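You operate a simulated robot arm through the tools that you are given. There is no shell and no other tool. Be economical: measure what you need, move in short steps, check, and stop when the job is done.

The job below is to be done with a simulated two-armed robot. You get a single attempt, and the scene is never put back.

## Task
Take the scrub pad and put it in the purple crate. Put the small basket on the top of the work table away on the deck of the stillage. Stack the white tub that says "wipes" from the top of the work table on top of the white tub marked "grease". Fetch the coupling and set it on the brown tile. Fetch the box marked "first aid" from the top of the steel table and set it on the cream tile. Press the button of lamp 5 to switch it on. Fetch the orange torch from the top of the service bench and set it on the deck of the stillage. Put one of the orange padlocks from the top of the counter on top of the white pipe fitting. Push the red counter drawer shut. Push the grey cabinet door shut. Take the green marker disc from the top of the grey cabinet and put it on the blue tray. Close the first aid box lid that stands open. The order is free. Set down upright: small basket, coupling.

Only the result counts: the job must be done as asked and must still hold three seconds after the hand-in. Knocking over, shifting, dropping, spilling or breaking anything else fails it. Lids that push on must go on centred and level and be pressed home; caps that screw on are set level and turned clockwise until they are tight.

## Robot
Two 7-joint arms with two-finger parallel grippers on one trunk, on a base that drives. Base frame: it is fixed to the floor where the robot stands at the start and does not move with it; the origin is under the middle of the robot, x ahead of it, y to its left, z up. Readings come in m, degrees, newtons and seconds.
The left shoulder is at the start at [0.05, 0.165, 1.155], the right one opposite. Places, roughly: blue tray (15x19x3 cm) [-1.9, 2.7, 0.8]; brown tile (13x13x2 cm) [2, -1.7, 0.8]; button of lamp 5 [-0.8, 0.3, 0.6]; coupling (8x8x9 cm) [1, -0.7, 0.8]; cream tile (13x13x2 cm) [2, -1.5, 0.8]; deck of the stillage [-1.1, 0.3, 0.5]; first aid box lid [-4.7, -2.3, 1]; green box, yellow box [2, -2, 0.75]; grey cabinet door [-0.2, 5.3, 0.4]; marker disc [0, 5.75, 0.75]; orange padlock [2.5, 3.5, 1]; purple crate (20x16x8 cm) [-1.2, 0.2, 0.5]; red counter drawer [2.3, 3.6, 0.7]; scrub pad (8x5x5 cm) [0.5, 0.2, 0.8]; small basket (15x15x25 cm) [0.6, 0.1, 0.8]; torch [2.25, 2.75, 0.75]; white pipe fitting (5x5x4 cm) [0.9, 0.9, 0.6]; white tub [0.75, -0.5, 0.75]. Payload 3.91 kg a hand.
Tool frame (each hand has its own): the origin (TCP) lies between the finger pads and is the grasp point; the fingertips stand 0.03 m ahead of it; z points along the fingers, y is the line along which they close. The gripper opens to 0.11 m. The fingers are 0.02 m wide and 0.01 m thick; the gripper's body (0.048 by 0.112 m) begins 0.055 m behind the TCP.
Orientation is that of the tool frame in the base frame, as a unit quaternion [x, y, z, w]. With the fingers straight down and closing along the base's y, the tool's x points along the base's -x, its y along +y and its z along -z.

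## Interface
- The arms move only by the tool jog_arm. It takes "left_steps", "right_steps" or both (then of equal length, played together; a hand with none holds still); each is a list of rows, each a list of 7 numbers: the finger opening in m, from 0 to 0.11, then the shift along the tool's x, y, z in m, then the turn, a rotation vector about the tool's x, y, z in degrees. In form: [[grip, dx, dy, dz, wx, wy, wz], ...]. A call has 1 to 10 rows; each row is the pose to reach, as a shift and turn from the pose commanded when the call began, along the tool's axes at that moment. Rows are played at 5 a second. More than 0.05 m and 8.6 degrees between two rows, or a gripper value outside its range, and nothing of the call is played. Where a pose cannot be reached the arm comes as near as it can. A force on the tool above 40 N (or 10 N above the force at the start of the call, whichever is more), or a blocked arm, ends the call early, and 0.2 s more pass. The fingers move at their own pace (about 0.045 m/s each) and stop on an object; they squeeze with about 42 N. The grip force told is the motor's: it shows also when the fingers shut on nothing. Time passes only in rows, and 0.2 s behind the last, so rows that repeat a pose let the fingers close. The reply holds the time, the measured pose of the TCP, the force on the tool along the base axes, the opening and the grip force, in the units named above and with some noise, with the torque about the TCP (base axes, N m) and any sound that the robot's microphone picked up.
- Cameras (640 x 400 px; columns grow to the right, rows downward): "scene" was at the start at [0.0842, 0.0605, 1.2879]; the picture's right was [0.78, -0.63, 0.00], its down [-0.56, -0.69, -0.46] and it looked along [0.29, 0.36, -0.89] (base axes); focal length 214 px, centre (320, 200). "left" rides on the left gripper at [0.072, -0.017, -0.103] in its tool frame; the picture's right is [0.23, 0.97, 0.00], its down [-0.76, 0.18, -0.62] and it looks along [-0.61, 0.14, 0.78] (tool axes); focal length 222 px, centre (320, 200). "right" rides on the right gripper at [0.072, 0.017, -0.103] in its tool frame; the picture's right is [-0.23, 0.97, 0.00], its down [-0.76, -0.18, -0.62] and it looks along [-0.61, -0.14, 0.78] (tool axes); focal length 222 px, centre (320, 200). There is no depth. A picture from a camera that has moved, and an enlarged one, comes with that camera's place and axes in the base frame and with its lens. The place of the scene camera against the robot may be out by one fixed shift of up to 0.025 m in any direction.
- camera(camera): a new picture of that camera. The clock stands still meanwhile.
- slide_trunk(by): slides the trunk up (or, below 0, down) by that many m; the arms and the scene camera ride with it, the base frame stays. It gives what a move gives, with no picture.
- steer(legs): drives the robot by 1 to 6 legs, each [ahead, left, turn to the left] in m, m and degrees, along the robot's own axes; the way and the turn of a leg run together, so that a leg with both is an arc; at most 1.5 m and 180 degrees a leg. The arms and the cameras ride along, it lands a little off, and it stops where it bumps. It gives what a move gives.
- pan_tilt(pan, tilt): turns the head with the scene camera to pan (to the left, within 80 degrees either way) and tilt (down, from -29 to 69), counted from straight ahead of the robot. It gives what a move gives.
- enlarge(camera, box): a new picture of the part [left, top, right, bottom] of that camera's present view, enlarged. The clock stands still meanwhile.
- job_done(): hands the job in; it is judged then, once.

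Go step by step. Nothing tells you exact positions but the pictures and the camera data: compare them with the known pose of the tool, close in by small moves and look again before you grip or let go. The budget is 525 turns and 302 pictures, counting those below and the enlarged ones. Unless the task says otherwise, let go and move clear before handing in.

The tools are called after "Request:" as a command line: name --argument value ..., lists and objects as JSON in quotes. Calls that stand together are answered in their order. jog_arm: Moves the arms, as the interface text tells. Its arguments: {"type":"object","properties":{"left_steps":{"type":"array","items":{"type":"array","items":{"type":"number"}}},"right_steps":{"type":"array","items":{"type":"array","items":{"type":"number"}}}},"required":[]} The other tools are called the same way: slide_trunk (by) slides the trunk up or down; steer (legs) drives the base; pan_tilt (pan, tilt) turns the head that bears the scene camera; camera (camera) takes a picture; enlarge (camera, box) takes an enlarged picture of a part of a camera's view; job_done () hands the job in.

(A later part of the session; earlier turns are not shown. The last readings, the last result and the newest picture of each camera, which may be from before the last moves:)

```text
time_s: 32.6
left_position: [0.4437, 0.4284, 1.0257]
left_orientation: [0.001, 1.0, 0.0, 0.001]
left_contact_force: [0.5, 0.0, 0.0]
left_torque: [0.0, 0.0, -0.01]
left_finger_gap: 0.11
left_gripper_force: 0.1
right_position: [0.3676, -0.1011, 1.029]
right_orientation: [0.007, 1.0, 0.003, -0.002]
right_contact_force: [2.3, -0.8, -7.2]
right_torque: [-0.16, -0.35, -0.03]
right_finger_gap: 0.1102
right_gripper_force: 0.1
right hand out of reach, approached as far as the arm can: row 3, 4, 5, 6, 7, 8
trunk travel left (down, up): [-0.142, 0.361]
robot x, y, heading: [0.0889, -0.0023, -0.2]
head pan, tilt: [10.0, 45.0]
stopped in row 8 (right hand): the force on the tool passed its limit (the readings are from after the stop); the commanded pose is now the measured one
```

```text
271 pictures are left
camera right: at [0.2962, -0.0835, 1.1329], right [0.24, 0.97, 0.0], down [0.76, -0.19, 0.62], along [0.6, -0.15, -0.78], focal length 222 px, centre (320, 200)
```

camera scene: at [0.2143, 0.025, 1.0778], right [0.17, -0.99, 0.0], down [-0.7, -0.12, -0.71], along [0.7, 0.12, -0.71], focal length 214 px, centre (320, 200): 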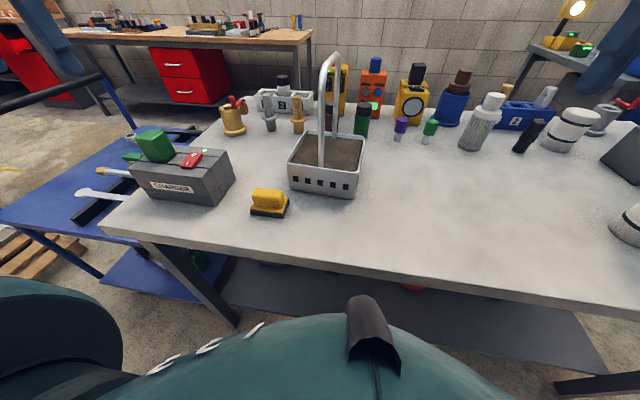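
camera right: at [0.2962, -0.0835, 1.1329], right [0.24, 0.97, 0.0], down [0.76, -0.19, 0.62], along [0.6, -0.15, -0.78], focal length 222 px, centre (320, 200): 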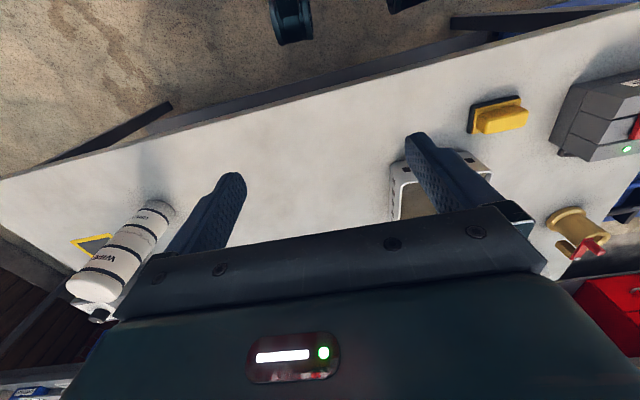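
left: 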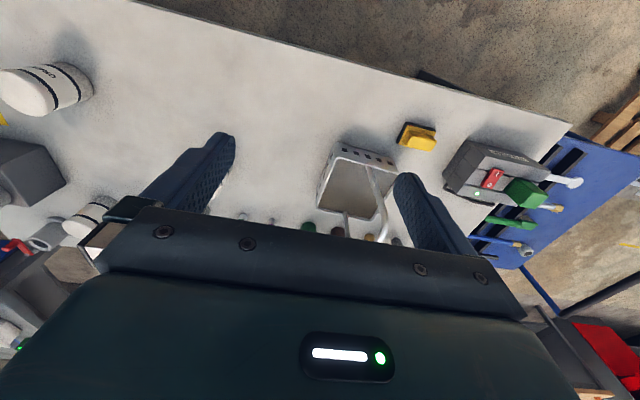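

Request:
jog_arm --left_steps '[[0.11, 0, 0, 0, 0, 0, 0], [0.11, 0, 0, 0, 0, 0, 0], [0.11, 0.01, -0.04, 0, 0, 0, 0], [0.11, 0.02, -0.08, 0, 0, 0, 0], [0.11, 0.03, -0.12, 0, 0, 0, 0], [0.11, 0.04, -0.16, 0, 0, 0, 0], [0.11, 0.04, -0.2, 0, 0, 0, 0], [0.11, 0.04, -0.24, 0, 0, 0, 0], [0.11, 0.04, -0.265, 0.03, 0, 0, 0], [0.11, 0.04, -0.265, 0.07, 0, 0, 0]]' --right_steps '[[0.11, -0.01, -0.04, 0, 0, 0, 0], [0.11, -0.02, -0.08, 0, 0, 0, 0], [0.11, -0.03, -0.12, 0, 0, 0, 0], [0.11, -0.04, -0.16, 0, 0, 0, 0], [0.11, -0.04, -0.2, 0, 0, 0, 0], [0.11, -0.04, -0.24, 0, 0, 0, 0], [0.11, -0.04, -0.24, 0, 0, 0, 0], [0.11, -0.04, -0.24, 0, 0, 0, 0], [0.11, -0.04, -0.24, 0, 0, 0, 0], [0.11, -0.04, -0.24, 0, 0, 0, 0]]'

Request:
camera --camera "left"

```text
time_s: 34.8
left_position: [0.4046, 0.164, 0.9574]
left_orientation: [0.0, 1.0, 0.0, -0.001]
left_contact_force: [0.4, 0.0, 0.5]
left_torque: [0.0, 0.02, -0.01]
left_finger_gap: 0.1101
left_gripper_force: 0.2
right_position: [0.4025, -0.3409, 1.0272]
right_orientation: [0.006, 1.0, 0.003, -0.001]
right_contact_force: [0.1, -0.1, 0.5]
right_torque: [0.01, 0.01, -0.01]
right_finger_gap: 0.1097
right_gripper_force: 0.1
trunk travel left (down, up): [-0.142, 0.361]
robot x, y, heading: [0.0925, 0.0038, 0.1]
head pan, tilt: [10.0, 45.0]
```

```text
270 pictures are left
camera left: at [0.3307, 0.1459, 1.0601], right [-0.23, 0.97, 0.0], down [0.76, 0.18, 0.62], along [0.61, 0.14, -0.78], focal length 222 px, centre (320, 200)
```

left: 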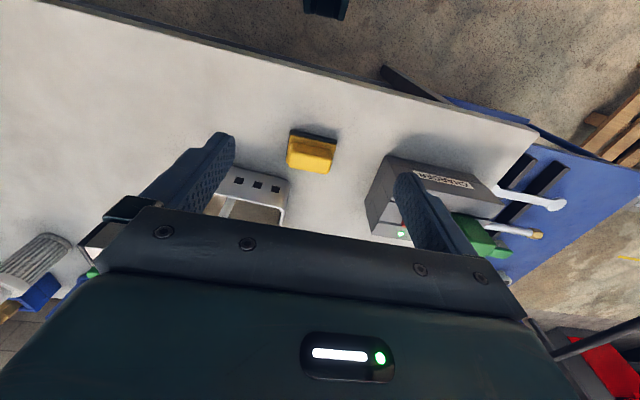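

Request:
jog_arm --left_steps '[[0.11, -0.04, 0, 0.02, 0, 0, 0], [0.11, -0.063, 0, 0.06, 0, 0, 0], [0.11, -0.063, 0, 0.1, 0, 0, 0]]'

Request:
camera --camera "left"

```text
time_s: 35.6
left_position: [0.4694, 0.1641, 0.8545]
left_orientation: [0.001, 1.0, 0.0, 0.001]
left_contact_force: [-0.1, 0.8, 0.9]
left_torque: [-0.01, 0.02, -0.02]
left_finger_gap: 0.1098
left_gripper_force: 0.0
right_position: [0.4027, -0.3413, 1.0278]
right_orientation: [0.007, 1.0, 0.003, -0.001]
right_contact_force: [0.1, -0.4, -0.4]
right_torque: [0.0, -0.01, -0.01]
right_finger_gap: 0.1099
right_gripper_force: 0.1
trunk travel left (down, up): [-0.142, 0.361]
robot x, y, heading: [0.0912, 0.0028, -0.1]
head pan, tilt: [10.0, 45.0]
```

```text
269 pictures are left
camera left: at [0.3955, 0.1473, 0.9582], right [-0.23, 0.97, 0.0], down [0.76, 0.18, 0.62], along [0.61, 0.14, -0.78], focal length 222 px, centre (320, 200)
```

left: 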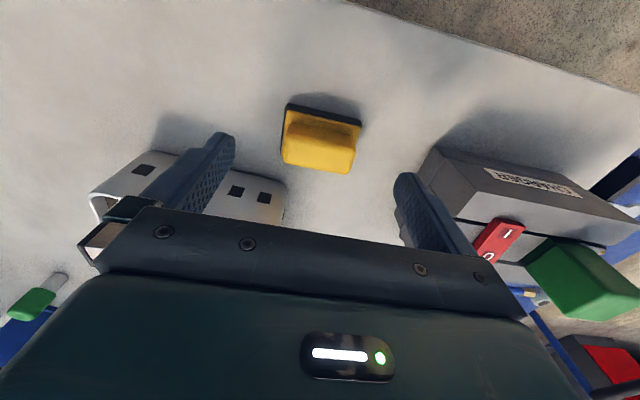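

Request:
jog_arm --left_steps '[[0.11, -0.004, 0, 0.035, 0, 0, 0], [0.11, -0.004, 0, 0.07, 0, 0, 0], [0.08, -0.004, 0, 0.07, 0, 0, 0], [0.05, -0.004, 0, 0.07, 0, 0, 0], [0.03, -0.004, 0, 0.07, 0, 0, 0], [0.03, -0.004, 0, 0.07, 0, 0, 0]]'

Request:
camera --camera "left"

```text
time_s: 37.0
left_position: [0.4728, 0.1658, 0.7865]
left_orientation: [0.0, 1.0, 0.0, 0.0]
left_contact_force: [-0.6, 0.4, 0.1]
left_torque: [0.04, -0.01, 0.01]
left_finger_gap: 0.0688
left_gripper_force: 42.0
right_position: [0.4028, -0.3418, 1.0271]
right_orientation: [0.007, 1.0, 0.004, -0.001]
right_contact_force: [0.5, 0.7, 0.3]
right_torque: [-0.01, 0.01, 0.0]
right_finger_gap: 0.1102
right_gripper_force: 0.1
trunk travel left (down, up): [-0.142, 0.361]
robot x, y, heading: [0.0873, -0.0004, -0.0]
head pan, tilt: [10.0, 45.0]
```

```text
268 pictures are left
camera left: at [0.3996, 0.1473, 0.8891], right [-0.23, 0.97, 0.0], down [0.76, 0.18, 0.62], along [0.61, 0.14, -0.78], focal length 222 px, centre (320, 200)
```

left: 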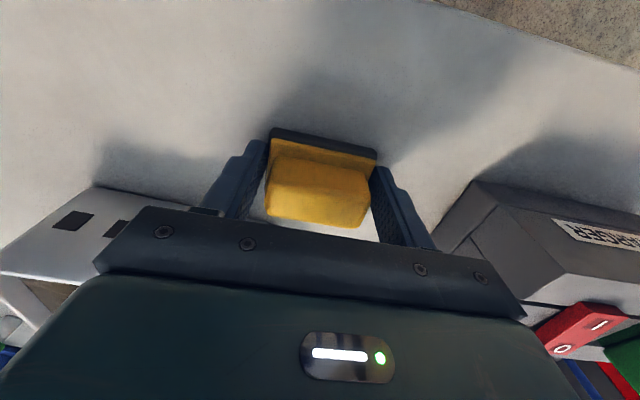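

Request:
jog_arm --left_steps '[[0.03, 0, 0, -0.04, 0, 0, 0], [0.03, 0, 0, -0.08, 0, 0, 0], [0.03, 0.02, 0, -0.12, 0, 0, 0], [0.03, 0.05, 0, -0.16, 0, 0, 0], [0.03, 0.08, 0, -0.2, 0, 0, 0], [0.03, 0.1, 0, -0.24, 0, 0, 0]]' --right_steps '[[0.11, 0, 0, 0, 0, 0, 0], [0.11, 0, 0, 0, 0, 0, 0], [0.11, 0.02, 0, 0, 0, 0, 0], [0.11, 0.04, 0, 0, 0, 0, 0], [0.11, 0.06, 0, 0, 0, 0, 0], [0.11, 0.08, 0, 0, 0, 0, 0]]'

Request:
steer --legs '[[-0.2, 0, 0]]'

Request:
pan_tilt --pan 80 --tilt 40

Request:
camera --camera "scene"

```text
time_s: 38.4
left_position: [0.3705, 0.164, 1.0262]
left_orientation: [0.0, 1.0, 0.0, 0.0]
left_contact_force: [0.2, -0.5, -0.8]
left_torque: [0.0, 0.02, -0.02]
left_finger_gap: 0.0685
left_gripper_force: 41.7
right_position: [0.3224, -0.3412, 1.0283]
right_orientation: [0.008, 1.0, 0.004, -0.001]
right_contact_force: [-0.5, -0.1, 0.8]
right_torque: [0.03, 0.02, 0.03]
right_finger_gap: 0.1101
right_gripper_force: 0.1
trunk travel left (down, up): [-0.142, 0.361]
robot x, y, heading: [0.0912, -0.0024, -0.1]
head pan, tilt: [10.0, 45.0]
```

```text
time_s: 40.0
left_position: [0.1762, 0.1638, 1.0253]
left_orientation: [0.0, 1.0, 0.0, 0.0]
left_contact_force: [0.1, 0.7, -0.3]
left_torque: [0.0, 0.0, -0.02]
left_finger_gap: 0.0686
left_gripper_force: 41.7
right_position: [0.1277, -0.3405, 1.0274]
right_orientation: [0.006, 1.0, 0.004, -0.002]
right_contact_force: [0.1, -0.1, -0.5]
right_torque: [-0.02, 0.0, -0.01]
right_finger_gap: 0.11
right_gripper_force: 0.1
trunk travel left (down, up): [-0.142, 0.361]
robot x, y, heading: [-0.1052, -0.0011, -0.3]
head pan, tilt: [10.0, 45.0]
```

```text
time_s: 41.4
left_position: [0.1768, 0.1645, 1.0257]
left_orientation: [0.0, 1.0, 0.0, -0.001]
left_contact_force: [-0.3, -0.2, 0.2]
left_torque: [0.02, -0.01, -0.02]
left_finger_gap: 0.0688
left_gripper_force: 42.3
right_position: [0.1283, -0.3403, 1.0281]
right_orientation: [0.007, 1.0, 0.003, -0.002]
right_contact_force: [0.1, 0.8, 0.4]
right_torque: [-0.02, 0.0, 0.01]
right_finger_gap: 0.11
right_gripper_force: 0.0
trunk travel left (down, up): [-0.142, 0.361]
robot x, y, heading: [-0.1084, -0.0014, -0.1]
head pan, tilt: [80.0, 40.0]
```

```text
267 pictures are left
camera scene: at [-0.0468, 0.0949, 1.085], right [0.98, -0.17, 0.0], down [-0.11, -0.63, -0.77], along [0.13, 0.75, -0.64], focal length 214 px, centre (320, 200)
```

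scene: 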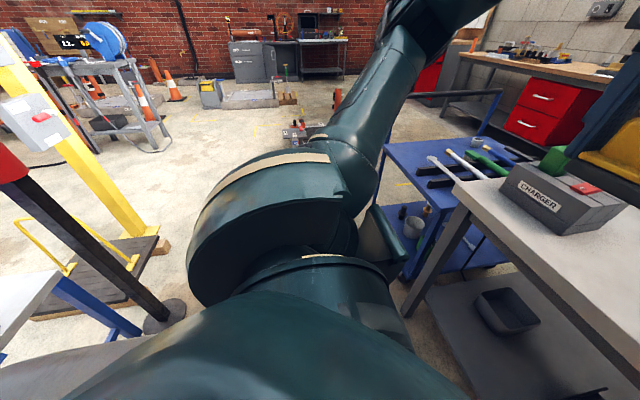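

Request:
steer --legs '[[0, 0, 90]]'

Request:
camera --camera "scene"

```text
time_s: 45.5
left_position: [-0.2618, 0.288, 1.0251]
left_orientation: [-0.696, 0.718, 0.0, 0.0]
left_contact_force: [0.2, 0.3, 0.1]
left_torque: [0.0, -0.03, 0.0]
left_finger_gap: 0.0686
left_gripper_force: 42.4
right_position: [0.2417, 0.2223, 1.0277]
right_orientation: [-0.691, 0.723, 0.001, -0.003]
right_contact_force: [0.9, -0.5, -0.9]
right_torque: [0.02, -0.01, -0.02]
right_finger_gap: 0.1099
right_gripper_force: 0.0
trunk travel left (down, up): [-0.142, 0.361]
robot x, y, heading: [-0.105, 0.0024, 88.1]
head pan, tilt: [80.0, 40.0]
```

```text
266 pictures are left
camera scene: at [-0.1732, 0.0579, 1.085], right [0.2, 0.98, 0.0], down [0.63, -0.13, -0.77], along [-0.75, 0.16, -0.64], focal length 214 px, centre (320, 200)
```

scene: 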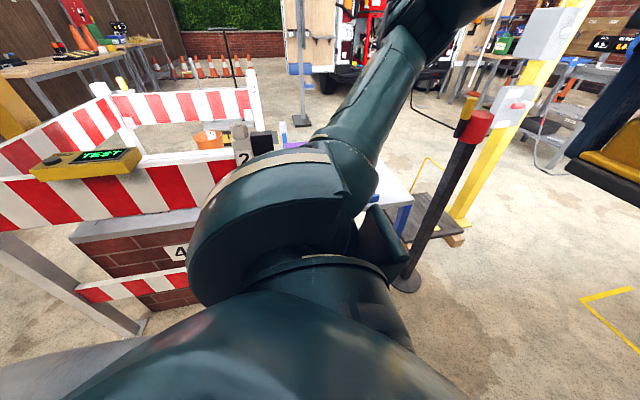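

Request:
steer --legs '[[0, 0, 70]]'

Request:
pan_tilt --pan 15 --tilt 35

Request:
camera --camera "scene"

```text
time_s: 49.0
left_position: [-0.4281, -0.0511, 1.0256]
left_orientation: [0.983, -0.183, 0.0, 0.0]
left_contact_force: [0.1, -0.2, -0.4]
left_torque: [-0.01, -0.04, -0.01]
left_finger_gap: 0.0687
left_gripper_force: 42.2
right_position: [-0.201, 0.4013, 1.0276]
right_orientation: [0.982, -0.19, 0.0, 0.004]
right_contact_force: [0.4, -0.3, 0.4]
right_torque: [0.03, -0.02, 0.01]
right_finger_gap: 0.1104
right_gripper_force: 0.1
trunk travel left (down, up): [-0.142, 0.361]
robot x, y, heading: [-0.1099, 0.0013, 158.8]
head pan, tilt: [80.0, 40.0]
```

```text
time_s: 50.4
left_position: [-0.4283, -0.0509, 1.0253]
left_orientation: [0.983, -0.182, 0.0, 0.0]
left_contact_force: [-0.5, -0.1, -1.2]
left_torque: [0.0, -0.03, -0.02]
left_finger_gap: 0.0685
left_gripper_force: 42.6
right_position: [-0.2008, 0.4017, 1.0274]
right_orientation: [0.982, -0.189, 0.001, 0.003]
right_contact_force: [-0.3, -0.4, -0.1]
right_torque: [-0.02, 0.02, 0.02]
right_finger_gap: 0.11
right_gripper_force: 0.1
trunk travel left (down, up): [-0.142, 0.361]
robot x, y, heading: [-0.1063, -0.0007, 158.7]
head pan, tilt: [15.0, 35.0]
```

```text
265 pictures are left
camera scene: at [-0.2058, 0.031, 1.0926], right [0.11, 0.99, 0.0], down [0.57, -0.06, -0.82], along [-0.81, 0.09, -0.57], focal length 214 px, centre (320, 200)
```

scene: 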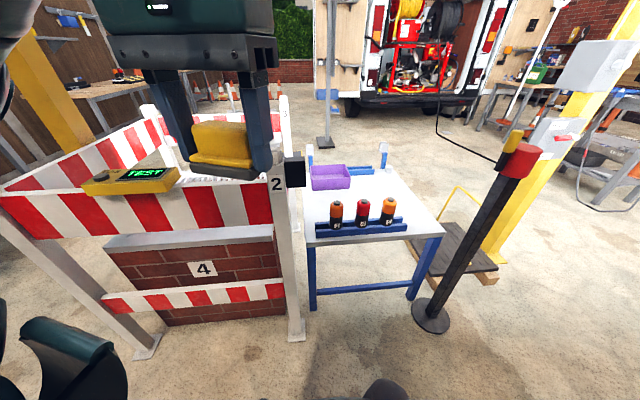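

Request:
enlarge --camera "scene" --box '[270, 130, 450, 260]'

```text
3.08 times, centred on (360, 195) of scene
camera zoom: at [-0.2058, 0.031, 1.0926], right [0.11, 0.99, 0.0], down [0.57, -0.06, -0.82], along [-0.81, 0.09, -0.57], focal length 660 px, centre (197, 215)
```

zoom: 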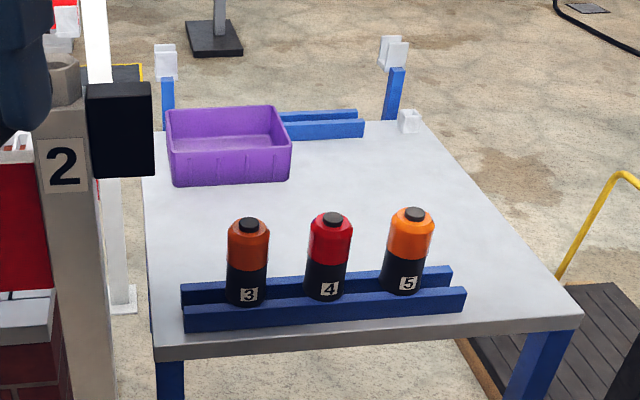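

Request:
steer --legs '[[0, 0, 21.3], [0.22, -0.27, 0]]'

Request:
pan_tilt --pan 0 --tilt 45

Request:
camera --camera "scene"

```text
time_s: 53.8
left_position: [-0.6116, 0.1004, 1.0255]
left_orientation: [1.0, 0.004, 0.0, 0.0]
left_contact_force: [1.1, 0.2, -0.4]
left_torque: [0.01, -0.01, 0.05]
left_finger_gap: 0.0685
left_gripper_force: 42.3
right_position: [-0.5653, 0.6049, 1.0268]
right_orientation: [1.0, -0.004, 0.002, 0.004]
right_contact_force: [0.3, -0.4, 0.5]
right_torque: [-0.02, 0.01, 0.0]
right_finger_gap: 0.1101
right_gripper_force: 0.1
trunk travel left (down, up): [-0.142, 0.361]
robot x, y, heading: [-0.327, 0.2682, -179.7]
head pan, tilt: [15.0, 35.0]
```

```text
time_s: 54.5
left_position: [-0.6115, 0.0996, 1.0258]
left_orientation: [1.0, 0.003, 0.0, 0.0]
left_contact_force: [0.2, 0.7, 0.1]
left_torque: [-0.03, -0.04, 0.0]
left_finger_gap: 0.0691
left_gripper_force: 42.0
right_position: [-0.5649, 0.6057, 1.0279]
right_orientation: [1.0, -0.004, 0.002, 0.003]
right_contact_force: [-0.6, -0.9, 0.2]
right_torque: [0.02, 0.01, -0.01]
right_finger_gap: 0.1099
right_gripper_force: 0.1
trunk travel left (down, up): [-0.142, 0.361]
robot x, y, heading: [-0.3293, 0.2647, -179.7]
head pan, tilt: [0.0, 45.0]
```

```text
263 pictures are left
camera scene: at [-0.4253, 0.2766, 1.0778], right [-0.01, 1.0, 0.0], down [0.71, 0.0, -0.71], along [-0.71, 0.0, -0.71], focal length 214 px, centre (320, 200)
```

scene: 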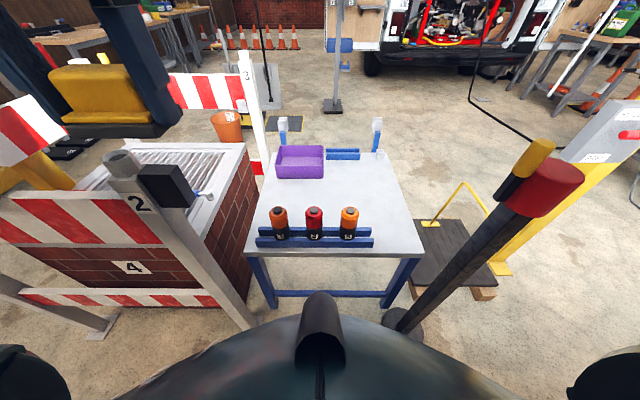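

Request:
jog_arm --left_steps '[[0.03, 0, -0.03, 0, 0, 0, 0], [0.03, 0, -0.06, 0, 0, 0, 0], [0.03, 0, -0.09, 0, 0, 0, 0]]' --right_steps '[[0.11, 0, 0.03, 0, 0, 0, 0], [0.11, 0, 0.06, 0, 0, 0, 0], [0.11, 0, 0.1, 0, 0, 0, 0]]'

Request:
steer --legs '[[0.13, 0, 0]]'

Request:
slide_trunk --by -0.1

Request:
camera --camera "scene"

```text
time_s: 55.3
left_position: [-0.6112, 0.1934, 1.0235]
left_orientation: [1.0, 0.004, 0.0, -0.001]
left_contact_force: [-0.2, -0.2, -0.8]
left_torque: [0.02, 0.04, -0.02]
left_finger_gap: 0.0689
left_gripper_force: 41.9
right_position: [-0.5655, 0.505, 1.0263]
right_orientation: [1.0, -0.003, 0.001, 0.003]
right_contact_force: [-1.0, -0.1, 0.9]
right_torque: [0.0, -0.05, 0.03]
right_finger_gap: 0.1101
right_gripper_force: 0.0
trunk travel left (down, up): [-0.142, 0.361]
robot x, y, heading: [-0.3307, 0.2685, -179.8]
head pan, tilt: [0.0, 45.0]
```

```text
time_s: 56.6
left_position: [-0.7407, 0.1904, 1.0241]
left_orientation: [1.0, 0.004, 0.0, 0.001]
left_contact_force: [-0.4, 1.2, -0.3]
left_torque: [0.0, -0.01, 0.02]
left_finger_gap: 0.0689
left_gripper_force: 41.8
right_position: [-0.6953, 0.5037, 1.028]
right_orientation: [1.0, -0.003, 0.002, 0.004]
right_contact_force: [-0.7, -0.4, 0.1]
right_torque: [0.01, -0.02, 0.03]
right_finger_gap: 0.11
right_gripper_force: 0.0
trunk travel left (down, up): [-0.142, 0.361]
robot x, y, heading: [-0.4593, 0.2636, -179.6]
head pan, tilt: [0.0, 45.0]
```

```text
time_s: 57.6
left_position: [-0.7411, 0.1908, 0.9456]
left_orientation: [1.0, 0.003, 0.0, 0.0]
left_contact_force: [-0.2, 0.3, -0.4]
left_torque: [-0.03, -0.04, -0.02]
left_finger_gap: 0.0688
left_gripper_force: 42.1
right_position: [-0.6947, 0.5043, 0.9547]
right_orientation: [1.0, -0.004, -0.006, 0.002]
right_contact_force: [0.2, -0.7, 10.3]
right_torque: [0.55, 0.08, 0.02]
right_finger_gap: 0.1091
right_gripper_force: 0.1
trunk travel left (down, up): [-0.065, 0.438]
robot x, y, heading: [-0.4604, 0.2625, -179.7]
head pan, tilt: [0.0, 45.0]
stopped: the force on the tool passed its limit (the readings are from after the stop); the commanded pose is now the measured one
```

```text
262 pictures are left
camera scene: at [-0.5547, 0.2758, 1.0005], right [-0.01, 1.0, 0.0], down [0.71, 0.0, -0.71], along [-0.71, 0.0, -0.71], focal length 214 px, centre (320, 200)
```

scene: 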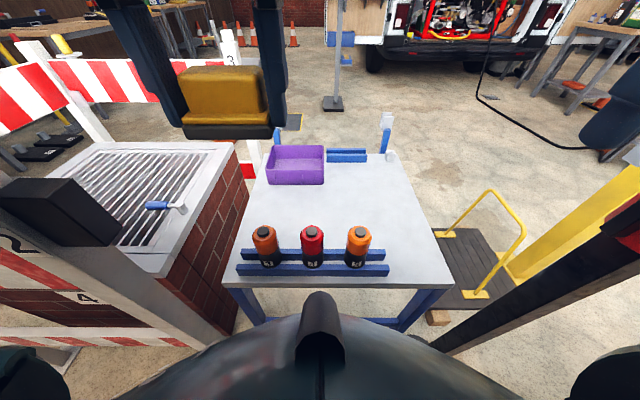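

Request:
jog_arm --right_steps '[[0.11, 0, 0, -0.03, 0, 0, 0], [0.11, 0, 0, -0.06, 0, 0, 0]]'

Request:
pan_tilt --pan -45 --tilt 30

Request:
camera --camera "scene"

Request:
camera --camera "right"

```text
time_s: 58.2
left_position: [-0.7415, 0.1906, 0.9475]
left_orientation: [1.0, 0.004, 0.0, 0.0]
left_contact_force: [0.1, 0.7, -0.9]
left_torque: [-0.02, 0.03, -0.02]
left_finger_gap: 0.0688
left_gripper_force: 42.0
right_position: [-0.6953, 0.504, 1.0135]
right_orientation: [1.0, -0.004, -0.004, 0.002]
right_contact_force: [-0.1, 1.0, 0.9]
right_torque: [-0.02, -0.01, 0.01]
right_finger_gap: 0.1097
right_gripper_force: 0.0
trunk travel left (down, up): [-0.065, 0.438]
robot x, y, heading: [-0.4563, 0.2662, -179.7]
head pan, tilt: [0.0, 45.0]
```

```text
time_s: 59.3
left_position: [-0.7408, 0.191, 0.9475]
left_orientation: [1.0, 0.003, 0.001, 0.0]
left_contact_force: [0.7, -0.2, -0.3]
left_torque: [-0.01, -0.03, -0.02]
left_finger_gap: 0.0688
left_gripper_force: 41.5
right_position: [-0.6949, 0.5039, 1.0135]
right_orientation: [1.0, -0.005, -0.004, 0.002]
right_contact_force: [0.0, 0.7, 0.1]
right_torque: [-0.02, 0.0, -0.01]
right_finger_gap: 0.1101
right_gripper_force: 0.0
trunk travel left (down, up): [-0.065, 0.438]
robot x, y, heading: [-0.4596, 0.2659, -179.9]
head pan, tilt: [-45.0, 30.0]
```

```text
261 pictures are left
camera scene: at [-0.5381, 0.34, 1.0234], right [0.7, 0.71, 0.0], down [0.36, -0.35, -0.87], along [-0.62, 0.61, -0.5], focal length 214 px, centre (320, 200)
```

scene: 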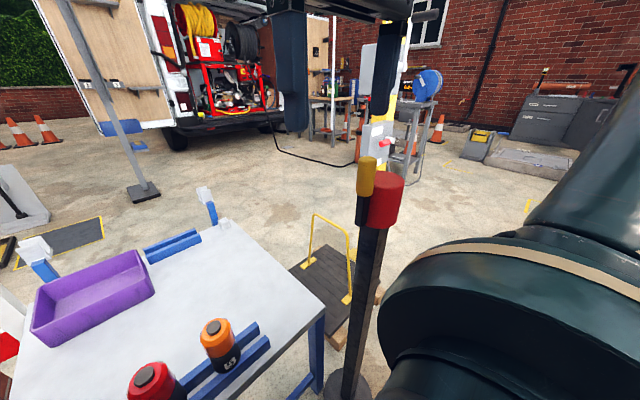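

```text
260 pictures are left
camera right: at [-0.6211, 0.4875, 1.1163], right [-0.24, -0.97, 0.01], down [-0.75, 0.19, 0.63], along [-0.61, 0.14, -0.78], focal length 222 px, centre (320, 200)
```

right: 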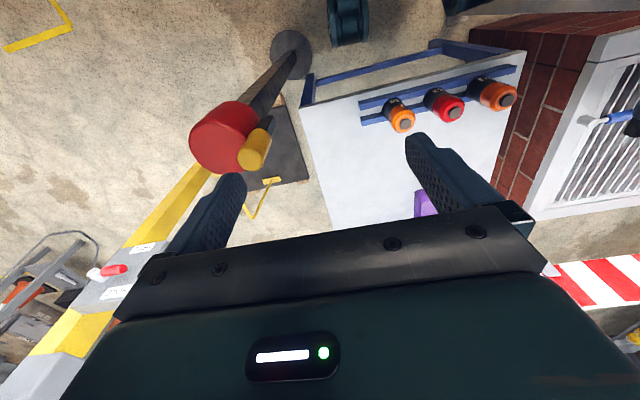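

Request:
jog_arm --left_steps '[[0.03, -0.03, 0, 0.01, 0, -8, 0], [0.03, -0.07, 0, 0.02, 0, -16, 0], [0.03, -0.11, 0, 0.03, 0, -24, 0], [0.03, -0.15, 0, 0.04, 0, -32, 0], [0.03, -0.19, 0, 0.06, 0, -40, 0], [0.03, -0.23, 0, 0.08, 0, -40, 0], [0.03, -0.27, 0, 0.1, 0, -40, 0], [0.03, -0.31, 0, 0.12, 0, -40, 0]]' --right_steps '[[0.11, 0.03, 0.01, 0, 0, 0, 0], [0.11, 0.06, 0.03, 0, 0, 0, 0], [0.11, 0.08, 0.05, 0, 0, 0, 0], [0.11, 0.1, 0.08, 0, 0, 0, 0], [0.11, 0.1, 0.08, 0, 0, 0, 0], [0.11, 0.1, 0.08, 0, 0, 0, 0], [0.11, 0.1, 0.08, 0, 0, 0, 0], [0.11, 0.1, 0.08, 0, 0, 0, 0]]'

Request:
pan_tilt --pan 0 --tilt 40

Request:
camera --camera "scene"

Request:
camera --camera "left"

```text
time_s: 60.1
left_position: [-0.8427, 0.1926, 0.9383]
left_orientation: [0.971, 0.004, -0.239, 0.003]
left_contact_force: [0.2, 0.0, -0.1]
left_torque: [0.01, 0.0, -0.02]
left_finger_gap: 0.0688
left_gripper_force: 42.2
right_position: [-0.6138, 0.4591, 1.0172]
right_orientation: [1.0, 0.004, 0.002, 0.009]
right_contact_force: [-2.5, 3.4, 0.4]
right_torque: [-0.32, -0.26, 0.14]
right_finger_gap: 0.11
right_gripper_force: 0.0
trunk travel left (down, up): [-0.065, 0.438]
robot x, y, heading: [-0.4564, 0.264, -179.7]
head pan, tilt: [-45.0, 30.0]
stopped in row 4 (right hand): the force on the tool passed its limit (the readings are from after the stop); the commanded pose is now the measured one
```

```text
time_s: 61.3
left_position: [-0.8415, 0.1914, 0.9381]
left_orientation: [0.971, 0.004, -0.24, 0.003]
left_contact_force: [0.8, 0.4, -0.4]
left_torque: [-0.01, 0.02, 0.02]
left_finger_gap: 0.0687
left_gripper_force: 42.0
right_position: [-0.6165, 0.4594, 1.0157]
right_orientation: [1.0, -0.007, 0.001, 0.009]
right_contact_force: [-58.3, -0.3, 11.8]
right_torque: [-0.65, -5.57, -3.22]
right_finger_gap: 0.11
right_gripper_force: 0.0
trunk travel left (down, up): [-0.065, 0.438]
robot x, y, heading: [-0.4629, 0.2642, -179.6]
head pan, tilt: [0.0, 40.0]
```

```text
259 pictures are left
camera scene: at [-0.5468, 0.311, 1.0123], right [0.36, 0.93, -0.01], down [0.58, -0.23, -0.78], along [-0.73, 0.28, -0.62], focal length 214 px, centre (320, 200)
```

scene: 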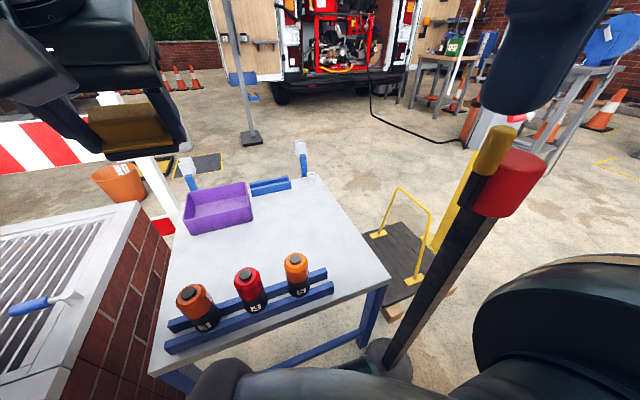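

```text
258 pictures are left
camera left: at [-0.7304, 0.2104, 0.9949], right [0.21, -0.97, -0.1], down [-0.38, -0.18, 0.91], along [-0.9, -0.15, -0.41], focal length 222 px, centre (320, 200)
```

left: 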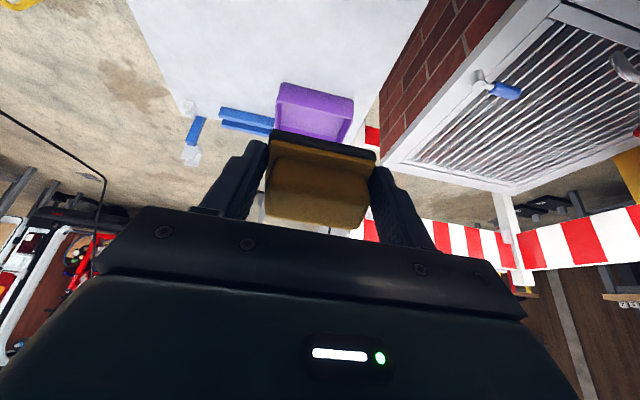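

Request:
jog_arm --right_steps '[[0.11, -0.03, 0, 0, 0, 0, 0], [0.11, -0.07, 0, 0, 0, 0, 0], [0.11, -0.1, 0, 0, 0, 0, 0]]'

Request:
pan_tilt --pan 1 --tilt 40

Request:
camera --camera "scene"

```text
time_s: 62.1
left_position: [-0.8414, 0.1929, 0.9369]
left_orientation: [0.971, 0.003, -0.24, 0.003]
left_contact_force: [0.5, -0.4, 1.0]
left_torque: [-0.03, -0.03, 0.0]
left_finger_gap: 0.0687
left_gripper_force: 42.1
right_position: [-0.7117, 0.4589, 1.0159]
right_orientation: [1.0, 0.003, 0.001, 0.009]
right_contact_force: [0.0, -0.3, 0.3]
right_torque: [0.01, 0.0, 0.01]
right_finger_gap: 0.1099
right_gripper_force: 0.1
trunk travel left (down, up): [-0.065, 0.438]
robot x, y, heading: [-0.4621, 0.2654, -179.7]
head pan, tilt: [0.0, 40.0]
```

```text
time_s: 62.7
left_position: [-0.8408, 0.1928, 0.9376]
left_orientation: [0.971, 0.004, -0.241, 0.003]
left_contact_force: [-0.1, 0.5, -0.3]
left_torque: [-0.03, -0.02, 0.0]
left_finger_gap: 0.069
left_gripper_force: 42.1
right_position: [-0.7122, 0.4583, 1.016]
right_orientation: [1.0, 0.003, 0.001, 0.008]
right_contact_force: [0.7, 0.3, 0.4]
right_torque: [-0.03, 0.01, 0.01]
right_finger_gap: 0.11
right_gripper_force: 0.0
trunk travel left (down, up): [-0.065, 0.438]
robot x, y, heading: [-0.4601, 0.2633, -179.4]
head pan, tilt: [1.0, 40.0]
```

```text
257 pictures are left
camera scene: at [-0.5513, 0.278, 1.0105], right [-0.03, 1.0, -0.01], down [0.63, 0.01, -0.77], along [-0.77, -0.02, -0.63], focal length 214 px, centre (320, 200)
```

scene: 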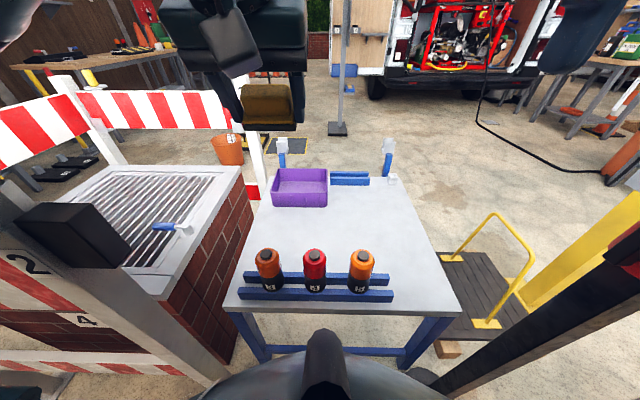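

Request:
jog_arm --left_steps '[[0.03, -0.027, 0, 0.04, 0, -4, 0], [0.03, -0.055, 0, 0.081, 0, -8, 0], [0.03, -0.082, 0, 0.121, 0, -12, 0], [0.03, -0.11, 0, 0.162, 0, -16, 0], [0.03, -0.138, 0, 0.202, 0, -16, 0], [0.03, -0.165, 0, 0.243, 0, -16, 0]]'

Request:
camera --camera "scene"

Request:
camera --camera "left"

```text
time_s: 63.4
left_position: [-0.9121, 0.1905, 0.9839]
left_orientation: [0.911, 0.007, -0.413, 0.006]
left_contact_force: [-0.1, 0.3, -0.3]
left_torque: [0.01, 0.03, 0.0]
left_finger_gap: 0.0688
left_gripper_force: 41.9
right_position: [-0.7106, 0.4586, 1.0177]
right_orientation: [1.0, 0.004, 0.0, 0.011]
right_contact_force: [-0.3, 0.3, 0.7]
right_torque: [0.0, 0.05, 0.02]
right_finger_gap: 0.1102
right_gripper_force: 0.1
trunk travel left (down, up): [-0.065, 0.438]
robot x, y, heading: [-0.4554, 0.2635, -179.4]
head pan, tilt: [1.0, 40.0]
stopped in row 3 (left hand): the arm was blocked; the commanded pose is now the measured one
```

```text
256 pictures are left
camera scene: at [-0.5491, 0.2783, 1.0124], right [-0.03, 1.0, -0.01], down [0.63, 0.01, -0.77], along [-0.77, -0.03, -0.63], focal length 214 px, centre (320, 200)
```

scene: 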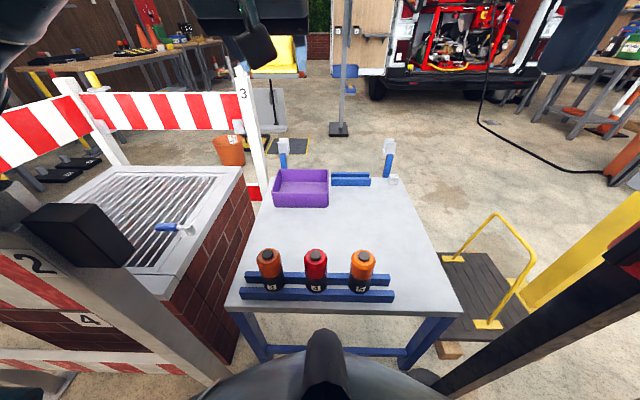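

```text
255 pictures are left
camera left: at [-0.7873, 0.2088, 0.9972], right [0.17, -0.97, -0.17], down [-0.03, -0.17, 0.98], along [-0.99, -0.16, -0.06], focal length 222 px, centre (320, 200)
```

left: 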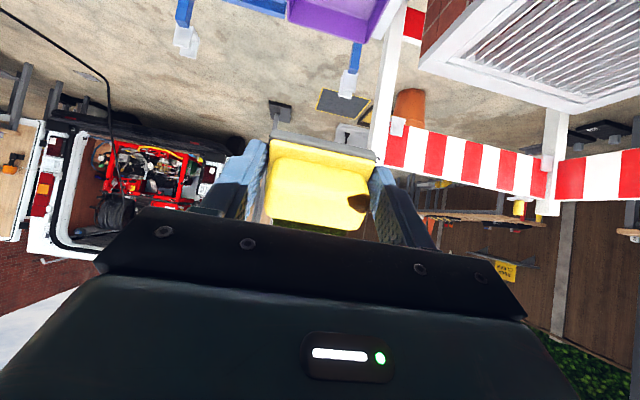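

Request:
jog_arm --left_steps '[[0.03, 0.01, 0, -0.012, 0, 8, 0], [0.03, 0.022, 0, -0.025, 0, 16, 0], [0.03, 0.033, 0, -0.038, 0, 24, 0], [0.03, 0.045, 0, -0.05, 0, 32, 0], [0.03, 0.055, 0, -0.062, 0, 40, 0], [0.03, 0.066, 0, -0.075, 0, 48, 0]]'

Request:
pan_tilt --pan 45 --tilt 30

Request:
camera --camera "scene"

```text
time_s: 64.8
left_position: [-0.8254, 0.1877, 0.9649]
left_orientation: [1.0, 0.007, 0.016, -0.002]
left_contact_force: [0.7, 0.6, -1.2]
left_torque: [-0.01, -0.01, 0.0]
left_finger_gap: 0.0688
left_gripper_force: 42.1
right_position: [-0.7205, 0.4516, 1.0127]
right_orientation: [1.0, 0.003, 0.006, 0.005]
right_contact_force: [-0.3, -0.6, 0.4]
right_torque: [-0.01, 0.02, -0.01]
right_finger_gap: 0.1101
right_gripper_force: 0.3
trunk travel left (down, up): [-0.065, 0.438]
robot x, y, heading: [-0.4595, 0.264, -179.6]
head pan, tilt: [1.0, 40.0]
```

```text
time_s: 65.9
left_position: [-0.8258, 0.1877, 0.9663]
left_orientation: [1.0, 0.007, 0.014, -0.001]
left_contact_force: [0.1, -0.3, -1.0]
left_torque: [0.03, 0.0, 0.02]
left_finger_gap: 0.0687
left_gripper_force: 41.8
right_position: [-0.7203, 0.4516, 1.014]
right_orientation: [1.0, 0.003, 0.006, 0.005]
right_contact_force: [-0.2, 0.3, 1.1]
right_torque: [0.01, 0.0, 0.0]
right_finger_gap: 0.1099
right_gripper_force: 0.0
trunk travel left (down, up): [-0.065, 0.438]
robot x, y, heading: [-0.4566, 0.2598, -179.4]
head pan, tilt: [45.0, 30.0]
```

```text
254 pictures are left
camera scene: at [-0.5371, 0.2097, 1.0234], right [-0.71, 0.7, 0.0], down [0.35, 0.36, -0.87], along [-0.61, -0.62, -0.5], focal length 214 px, centre (320, 200)
```

scene: 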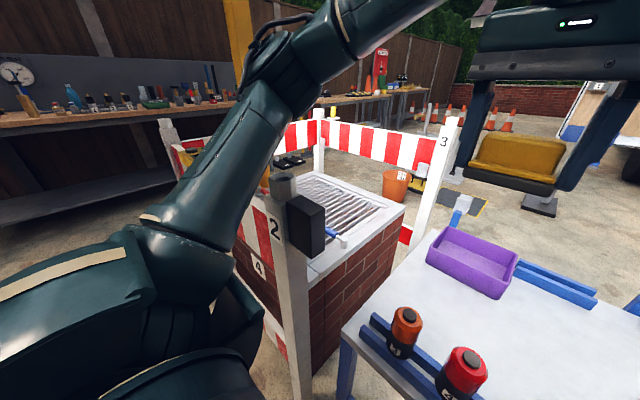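

Request:
jog_arm --right_steps '[[0.09, -0.02, 0.02, 0.03, 0, 0, 0], [0.06, -0.04, 0.04, 0.06, 0, 0, 0], [0.03, -0.05, 0.06, 0.09, 0, 0, 0], [0.0, -0.05, 0.07, 0.13, 0, 0, 0], [0.0, -0.05, 0.07, 0.17, 0, 0, 0], [0.0, -0.05, 0.07, 0.2, 0, 0, 0]]'

Request:
camera --camera "right"

```text
time_s: 67.3
left_position: [-0.825, 0.1867, 0.965]
left_orientation: [1.0, 0.009, 0.014, -0.002]
left_contact_force: [-0.5, -0.1, -1.1]
left_torque: [-0.01, 0.0, -0.01]
left_finger_gap: 0.0688
left_gripper_force: 42.0
right_position: [-0.7679, 0.3781, 0.8145]
right_orientation: [1.0, 0.003, 0.005, 0.006]
right_contact_force: [0.5, 0.4, -0.5]
right_torque: [0.0, 0.0, 0.01]
right_finger_gap: 0.0002
right_gripper_force: 10.6
trunk travel left (down, up): [-0.065, 0.438]
robot x, y, heading: [-0.4597, 0.2617, -179.5]
head pan, tilt: [45.0, 30.0]
```

```text
253 pictures are left
camera right: at [-0.6952, 0.3641, 0.9186], right [-0.22, -0.98, 0.01], down [-0.77, 0.18, 0.61], along [-0.6, 0.13, -0.79], focal length 222 px, centre (320, 200)
```

right: 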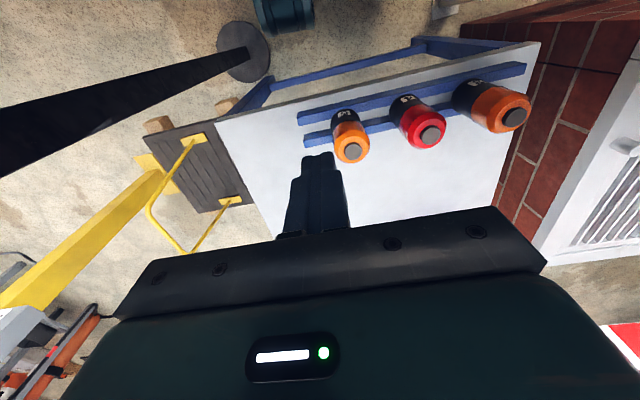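

Request:
jog_arm --right_steps '[[0, -0.035, 0.016, 0.02, 0, 0, 0], [0, -0.069, 0.031, 0.04, 0, 0, 0], [0, -0.069, 0.031, 0.075, 0, 0, 0], [0, -0.069, 0.031, 0.105, 0, 0, 0]]'

Request:
camera --camera "right"

Request:
pan_tilt --pan -5 --tilt 45

Request:
enlarge --camera "scene" --box '[240, 180, 440, 320]'

```text
time_s: 68.3
left_position: [-0.8245, 0.1806, 0.9658]
left_orientation: [1.0, 0.008, 0.012, -0.005]
left_contact_force: [1.0, 0.2, -0.5]
left_torque: [0.01, 0.0, 0.0]
left_finger_gap: 0.0692
left_gripper_force: 42.0
right_position: [-0.8328, 0.3474, 0.7141]
right_orientation: [1.0, 0.007, 0.002, 0.003]
right_contact_force: [0.5, 0.5, -0.4]
right_torque: [0.02, 0.03, -0.01]
right_finger_gap: 0.0
right_gripper_force: 37.9
right hand out of reach, approached as far as the arm can: row 4
trunk travel left (down, up): [-0.065, 0.438]
robot x, y, heading: [-0.4611, 0.2632, -179.4]
head pan, tilt: [45.0, 30.0]
```

```text
252 pictures are left
camera right: at [-0.7596, 0.333, 0.817], right [-0.22, -0.98, 0.0], down [-0.77, 0.17, 0.62], along [-0.61, 0.13, -0.79], focal length 222 px, centre (320, 200)
```

right: 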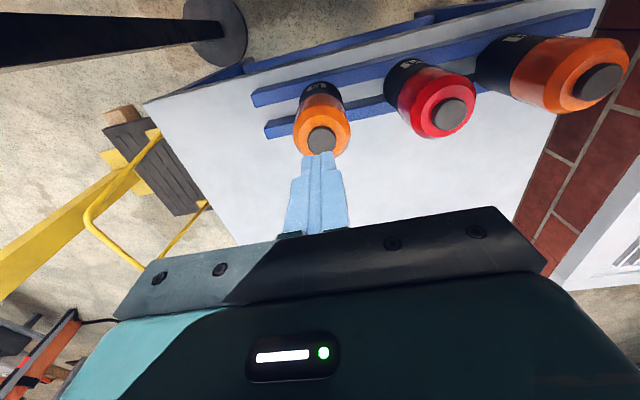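

```text
time_s: 69.4
left_position: [-0.8249, 0.1817, 0.9649]
left_orientation: [1.0, 0.008, 0.013, -0.007]
left_contact_force: [-0.2, -0.1, -1.1]
left_torque: [0.04, -0.03, 0.01]
left_finger_gap: 0.0688
left_gripper_force: 41.9
right_position: [-0.8333, 0.3484, 0.7133]
right_orientation: [1.0, 0.005, 0.003, 0.001]
right_contact_force: [0.0, -0.6, -1.2]
right_torque: [0.0, 0.01, 0.02]
right_finger_gap: 0.0
right_gripper_force: 37.7
trunk travel left (down, up): [-0.065, 0.438]
robot x, y, heading: [-0.4604, 0.2653, -179.5]
head pan, tilt: [-5.0, 45.0]
```

```text
2.86 times, centred on (340, 250) of scene
camera zoom: at [-0.5543, 0.2737, 1.0013], right [0.08, 1.0, 0.01], down [0.7, -0.05, -0.71], along [-0.71, 0.06, -0.71], focal length 613 px, centre (263, 57)
```

zoom: 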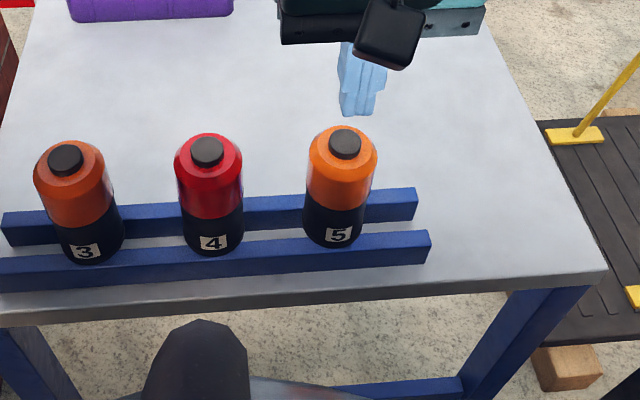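

Request:
jog_arm --right_steps '[[0, 0, 0, 0.01, 0, 0, 0], [0, 0, 0, 0.02, 0, 0, 0], [0, 0, 0, 0.03, 0, 0, 0], [0, 0, 0, 0.04, 0, 0, 0]]'

```text
time_s: 70.4
left_position: [-0.8231, 0.1793, 0.9644]
left_orientation: [1.0, 0.007, 0.013, -0.009]
left_contact_force: [-0.6, 0.5, -0.5]
left_torque: [0.0, 0.01, -0.02]
left_finger_gap: 0.0689
left_gripper_force: 41.4
right_position: [-0.8304, 0.3553, 0.675]
right_orientation: [1.0, 0.004, 0.002, 0.0]
right_contact_force: [-1.5, 0.0, 0.3]
right_torque: [0.0, -0.01, 0.03]
right_finger_gap: 0.0
right_gripper_force: 37.4
right hand out of reach, approached as far as the arm can: row 2, 3, 4
trunk travel left (down, up): [-0.065, 0.438]
robot x, y, heading: [-0.4576, 0.2643, -179.4]
head pan, tilt: [-5.0, 45.0]
```

Request:
enlarge --camera "right" --box '[240, 60, 400, 180]'

Request:
enlarge --camera "scene" --box '[280, 180, 420, 280]'

```text
3.33 times, centred on (320, 120) of right
camera zoom: at [-0.7565, 0.3408, 0.779], right [-0.22, -0.98, 0.0], down [-0.77, 0.17, 0.62], along [-0.61, 0.14, -0.78], focal length 740 px, centre (320, 467)
```

zoom: 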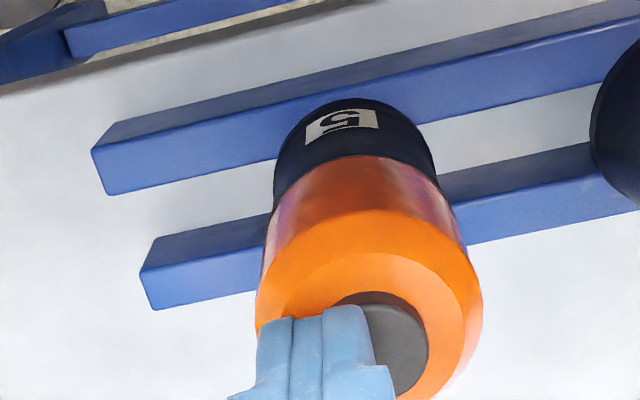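

```text
4.00 times, centred on (350, 230) of scene
camera zoom: at [-0.5531, 0.2723, 1.0013], right [0.08, 1.0, 0.01], down [0.7, -0.05, -0.71], along [-0.71, 0.06, -0.7], focal length 858 px, centre (200, 80)
```

zoom: 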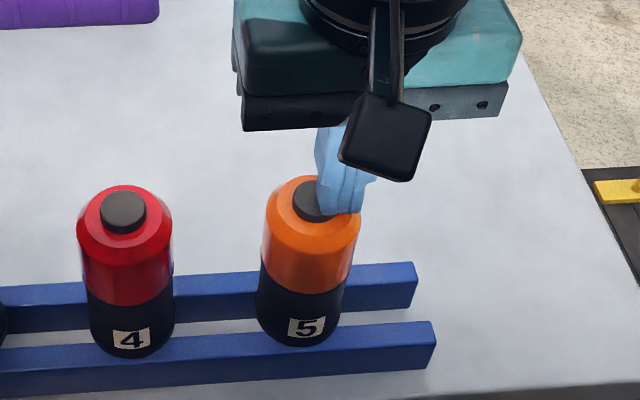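

Request:
jog_arm --right_steps '[[0, 0, 0.004, -0.015, 0, 0, 0], [0, 0.003, 0.011, -0.03, 0, 0, 0], [0, 0.003, 0.011, -0.03, 0, 0, 0]]'

Request:
enlarge --camera "right" --box '[240, 60, 400, 180]'

```text
time_s: 71.2
left_position: [-0.8216, 0.1839, 0.9663]
left_orientation: [1.0, 0.007, 0.013, -0.005]
left_contact_force: [0.2, -1.2, -0.5]
left_torque: [-0.02, 0.0, -0.03]
left_finger_gap: 0.0686
left_gripper_force: 42.6
right_position: [-0.8253, 0.3512, 0.7076]
right_orientation: [1.0, 0.003, 0.001, 0.003]
right_contact_force: [-0.7, 0.6, -0.2]
right_torque: [0.02, 0.0, -0.03]
right_finger_gap: 0.0
right_gripper_force: 37.9
right hand out of reach, approached as far as the arm can: row 2
trunk travel left (down, up): [-0.065, 0.438]
robot x, y, heading: [-0.46, 0.2638, -179.4]
head pan, tilt: [-5.0, 45.0]
```

```text
3.33 times, centred on (320, 120) of right
camera zoom: at [-0.7521, 0.3361, 0.8106], right [-0.22, -0.97, 0.0], down [-0.76, 0.18, 0.62], along [-0.61, 0.13, -0.78], focal length 740 px, centre (320, 467)
```

zoom: 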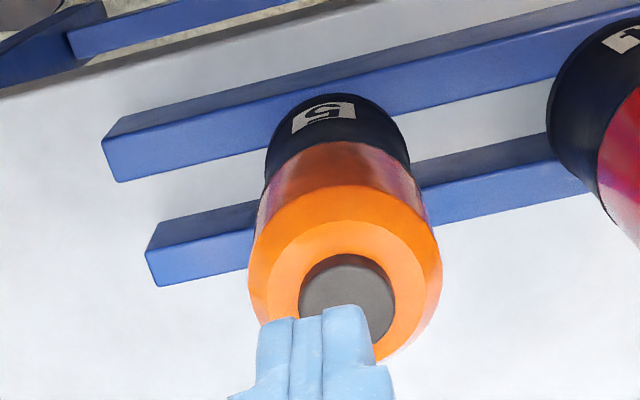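

Request:
jog_arm --right_steps '[[0, -0.004, 0.006, 0.005, 0, 0, 0], [0, -0.004, 0.006, 0.005, 0, 0, 0]]'

Request:
slide_trunk --by -0.03

Request:
enlarge --camera "right" --box '[240, 60, 400, 180]'

```text
time_s: 71.8
left_position: [-0.8222, 0.1825, 0.9666]
left_orientation: [1.0, 0.007, 0.012, -0.005]
left_contact_force: [0.1, 0.6, -0.5]
left_torque: [-0.06, -0.02, -0.01]
left_finger_gap: 0.0686
left_gripper_force: 41.3
right_position: [-0.8277, 0.3519, 0.704]
right_orientation: [1.0, 0.003, 0.001, 0.003]
right_contact_force: [0.0, 0.5, 0.1]
right_torque: [-0.01, -0.02, 0.01]
right_finger_gap: 0.0
right_gripper_force: 37.8
right hand out of reach, approached as far as the arm can: row 1, 2
trunk travel left (down, up): [-0.065, 0.438]
robot x, y, heading: [-0.4552, 0.262, -179.3]
head pan, tilt: [-5.0, 45.0]
```

```text
time_s: 72.6
left_position: [-0.817, 0.1747, 0.9469]
left_orientation: [1.0, 0.007, 0.008, -0.012]
left_contact_force: [-0.1, -0.8, -1.6]
left_torque: [0.01, -0.01, -0.01]
left_finger_gap: 0.0687
left_gripper_force: 42.4
right_position: [-0.832, 0.3447, 0.7066]
right_orientation: [0.999, 0.006, -0.034, -0.005]
right_contact_force: [-0.2, -0.7, 0.4]
right_torque: [0.01, 0.01, -0.01]
right_finger_gap: 0.0
right_gripper_force: 38.1
trunk travel left (down, up): [-0.035, 0.468]
robot x, y, heading: [-0.4578, 0.2643, -179.3]
head pan, tilt: [-5.0, 45.0]
```

```text
3.33 times, centred on (320, 120) of right
camera zoom: at [-0.7514, 0.3293, 0.8041], right [-0.21, -0.98, 0.01], down [-0.72, 0.16, 0.68], along [-0.66, 0.14, -0.74], focal length 740 px, centre (320, 467)
```

zoom: 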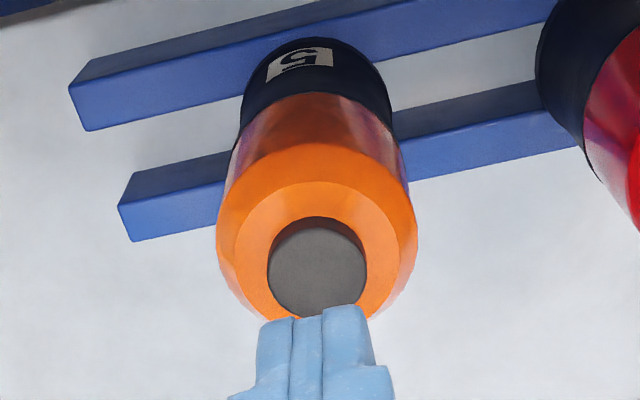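

Request:
jog_arm --left_steps '[[0.03, 0, 0.01, -0.04, 0, 0, 0], [0.03, 0, 0.03, -0.08, 0, 0, 0], [0.03, 0.02, 0.05, -0.11, 0, 0, 0], [0.03, 0.04, 0.07, -0.11, 0, 0, 0]]'

Request:
camera --camera "scene"

```text
time_s: 73.6
left_position: [-0.7758, 0.1005, 1.0548]
left_orientation: [1.0, 0.006, 0.007, -0.013]
left_contact_force: [0.1, -0.2, -0.8]
left_torque: [0.02, -0.01, 0.0]
left_finger_gap: 0.0685
left_gripper_force: 41.3
right_position: [-0.8315, 0.3446, 0.7065]
right_orientation: [0.999, 0.007, -0.032, -0.004]
right_contact_force: [-0.4, -0.1, 1.0]
right_torque: [0.0, 0.01, -0.02]
right_finger_gap: 0.0
right_gripper_force: 37.4
trunk travel left (down, up): [-0.035, 0.468]
robot x, y, heading: [-0.4595, 0.2649, -179.6]
head pan, tilt: [-5.0, 45.0]
```

```text
246 pictures are left
camera scene: at [-0.5447, 0.2665, 0.9807], right [0.08, 1.0, 0.02], down [0.69, -0.04, -0.72], along [-0.72, 0.07, -0.7], focal length 214 px, centre (320, 200)
```

scene: 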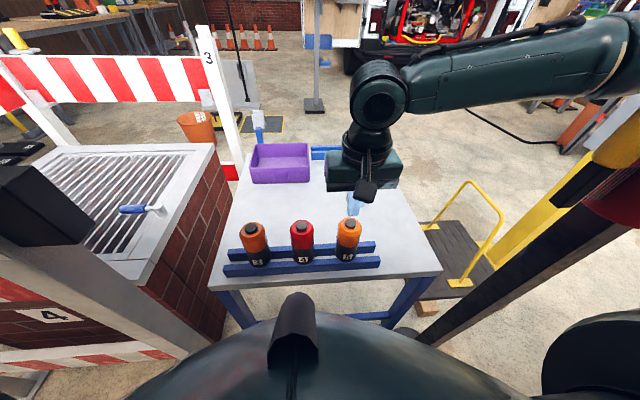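

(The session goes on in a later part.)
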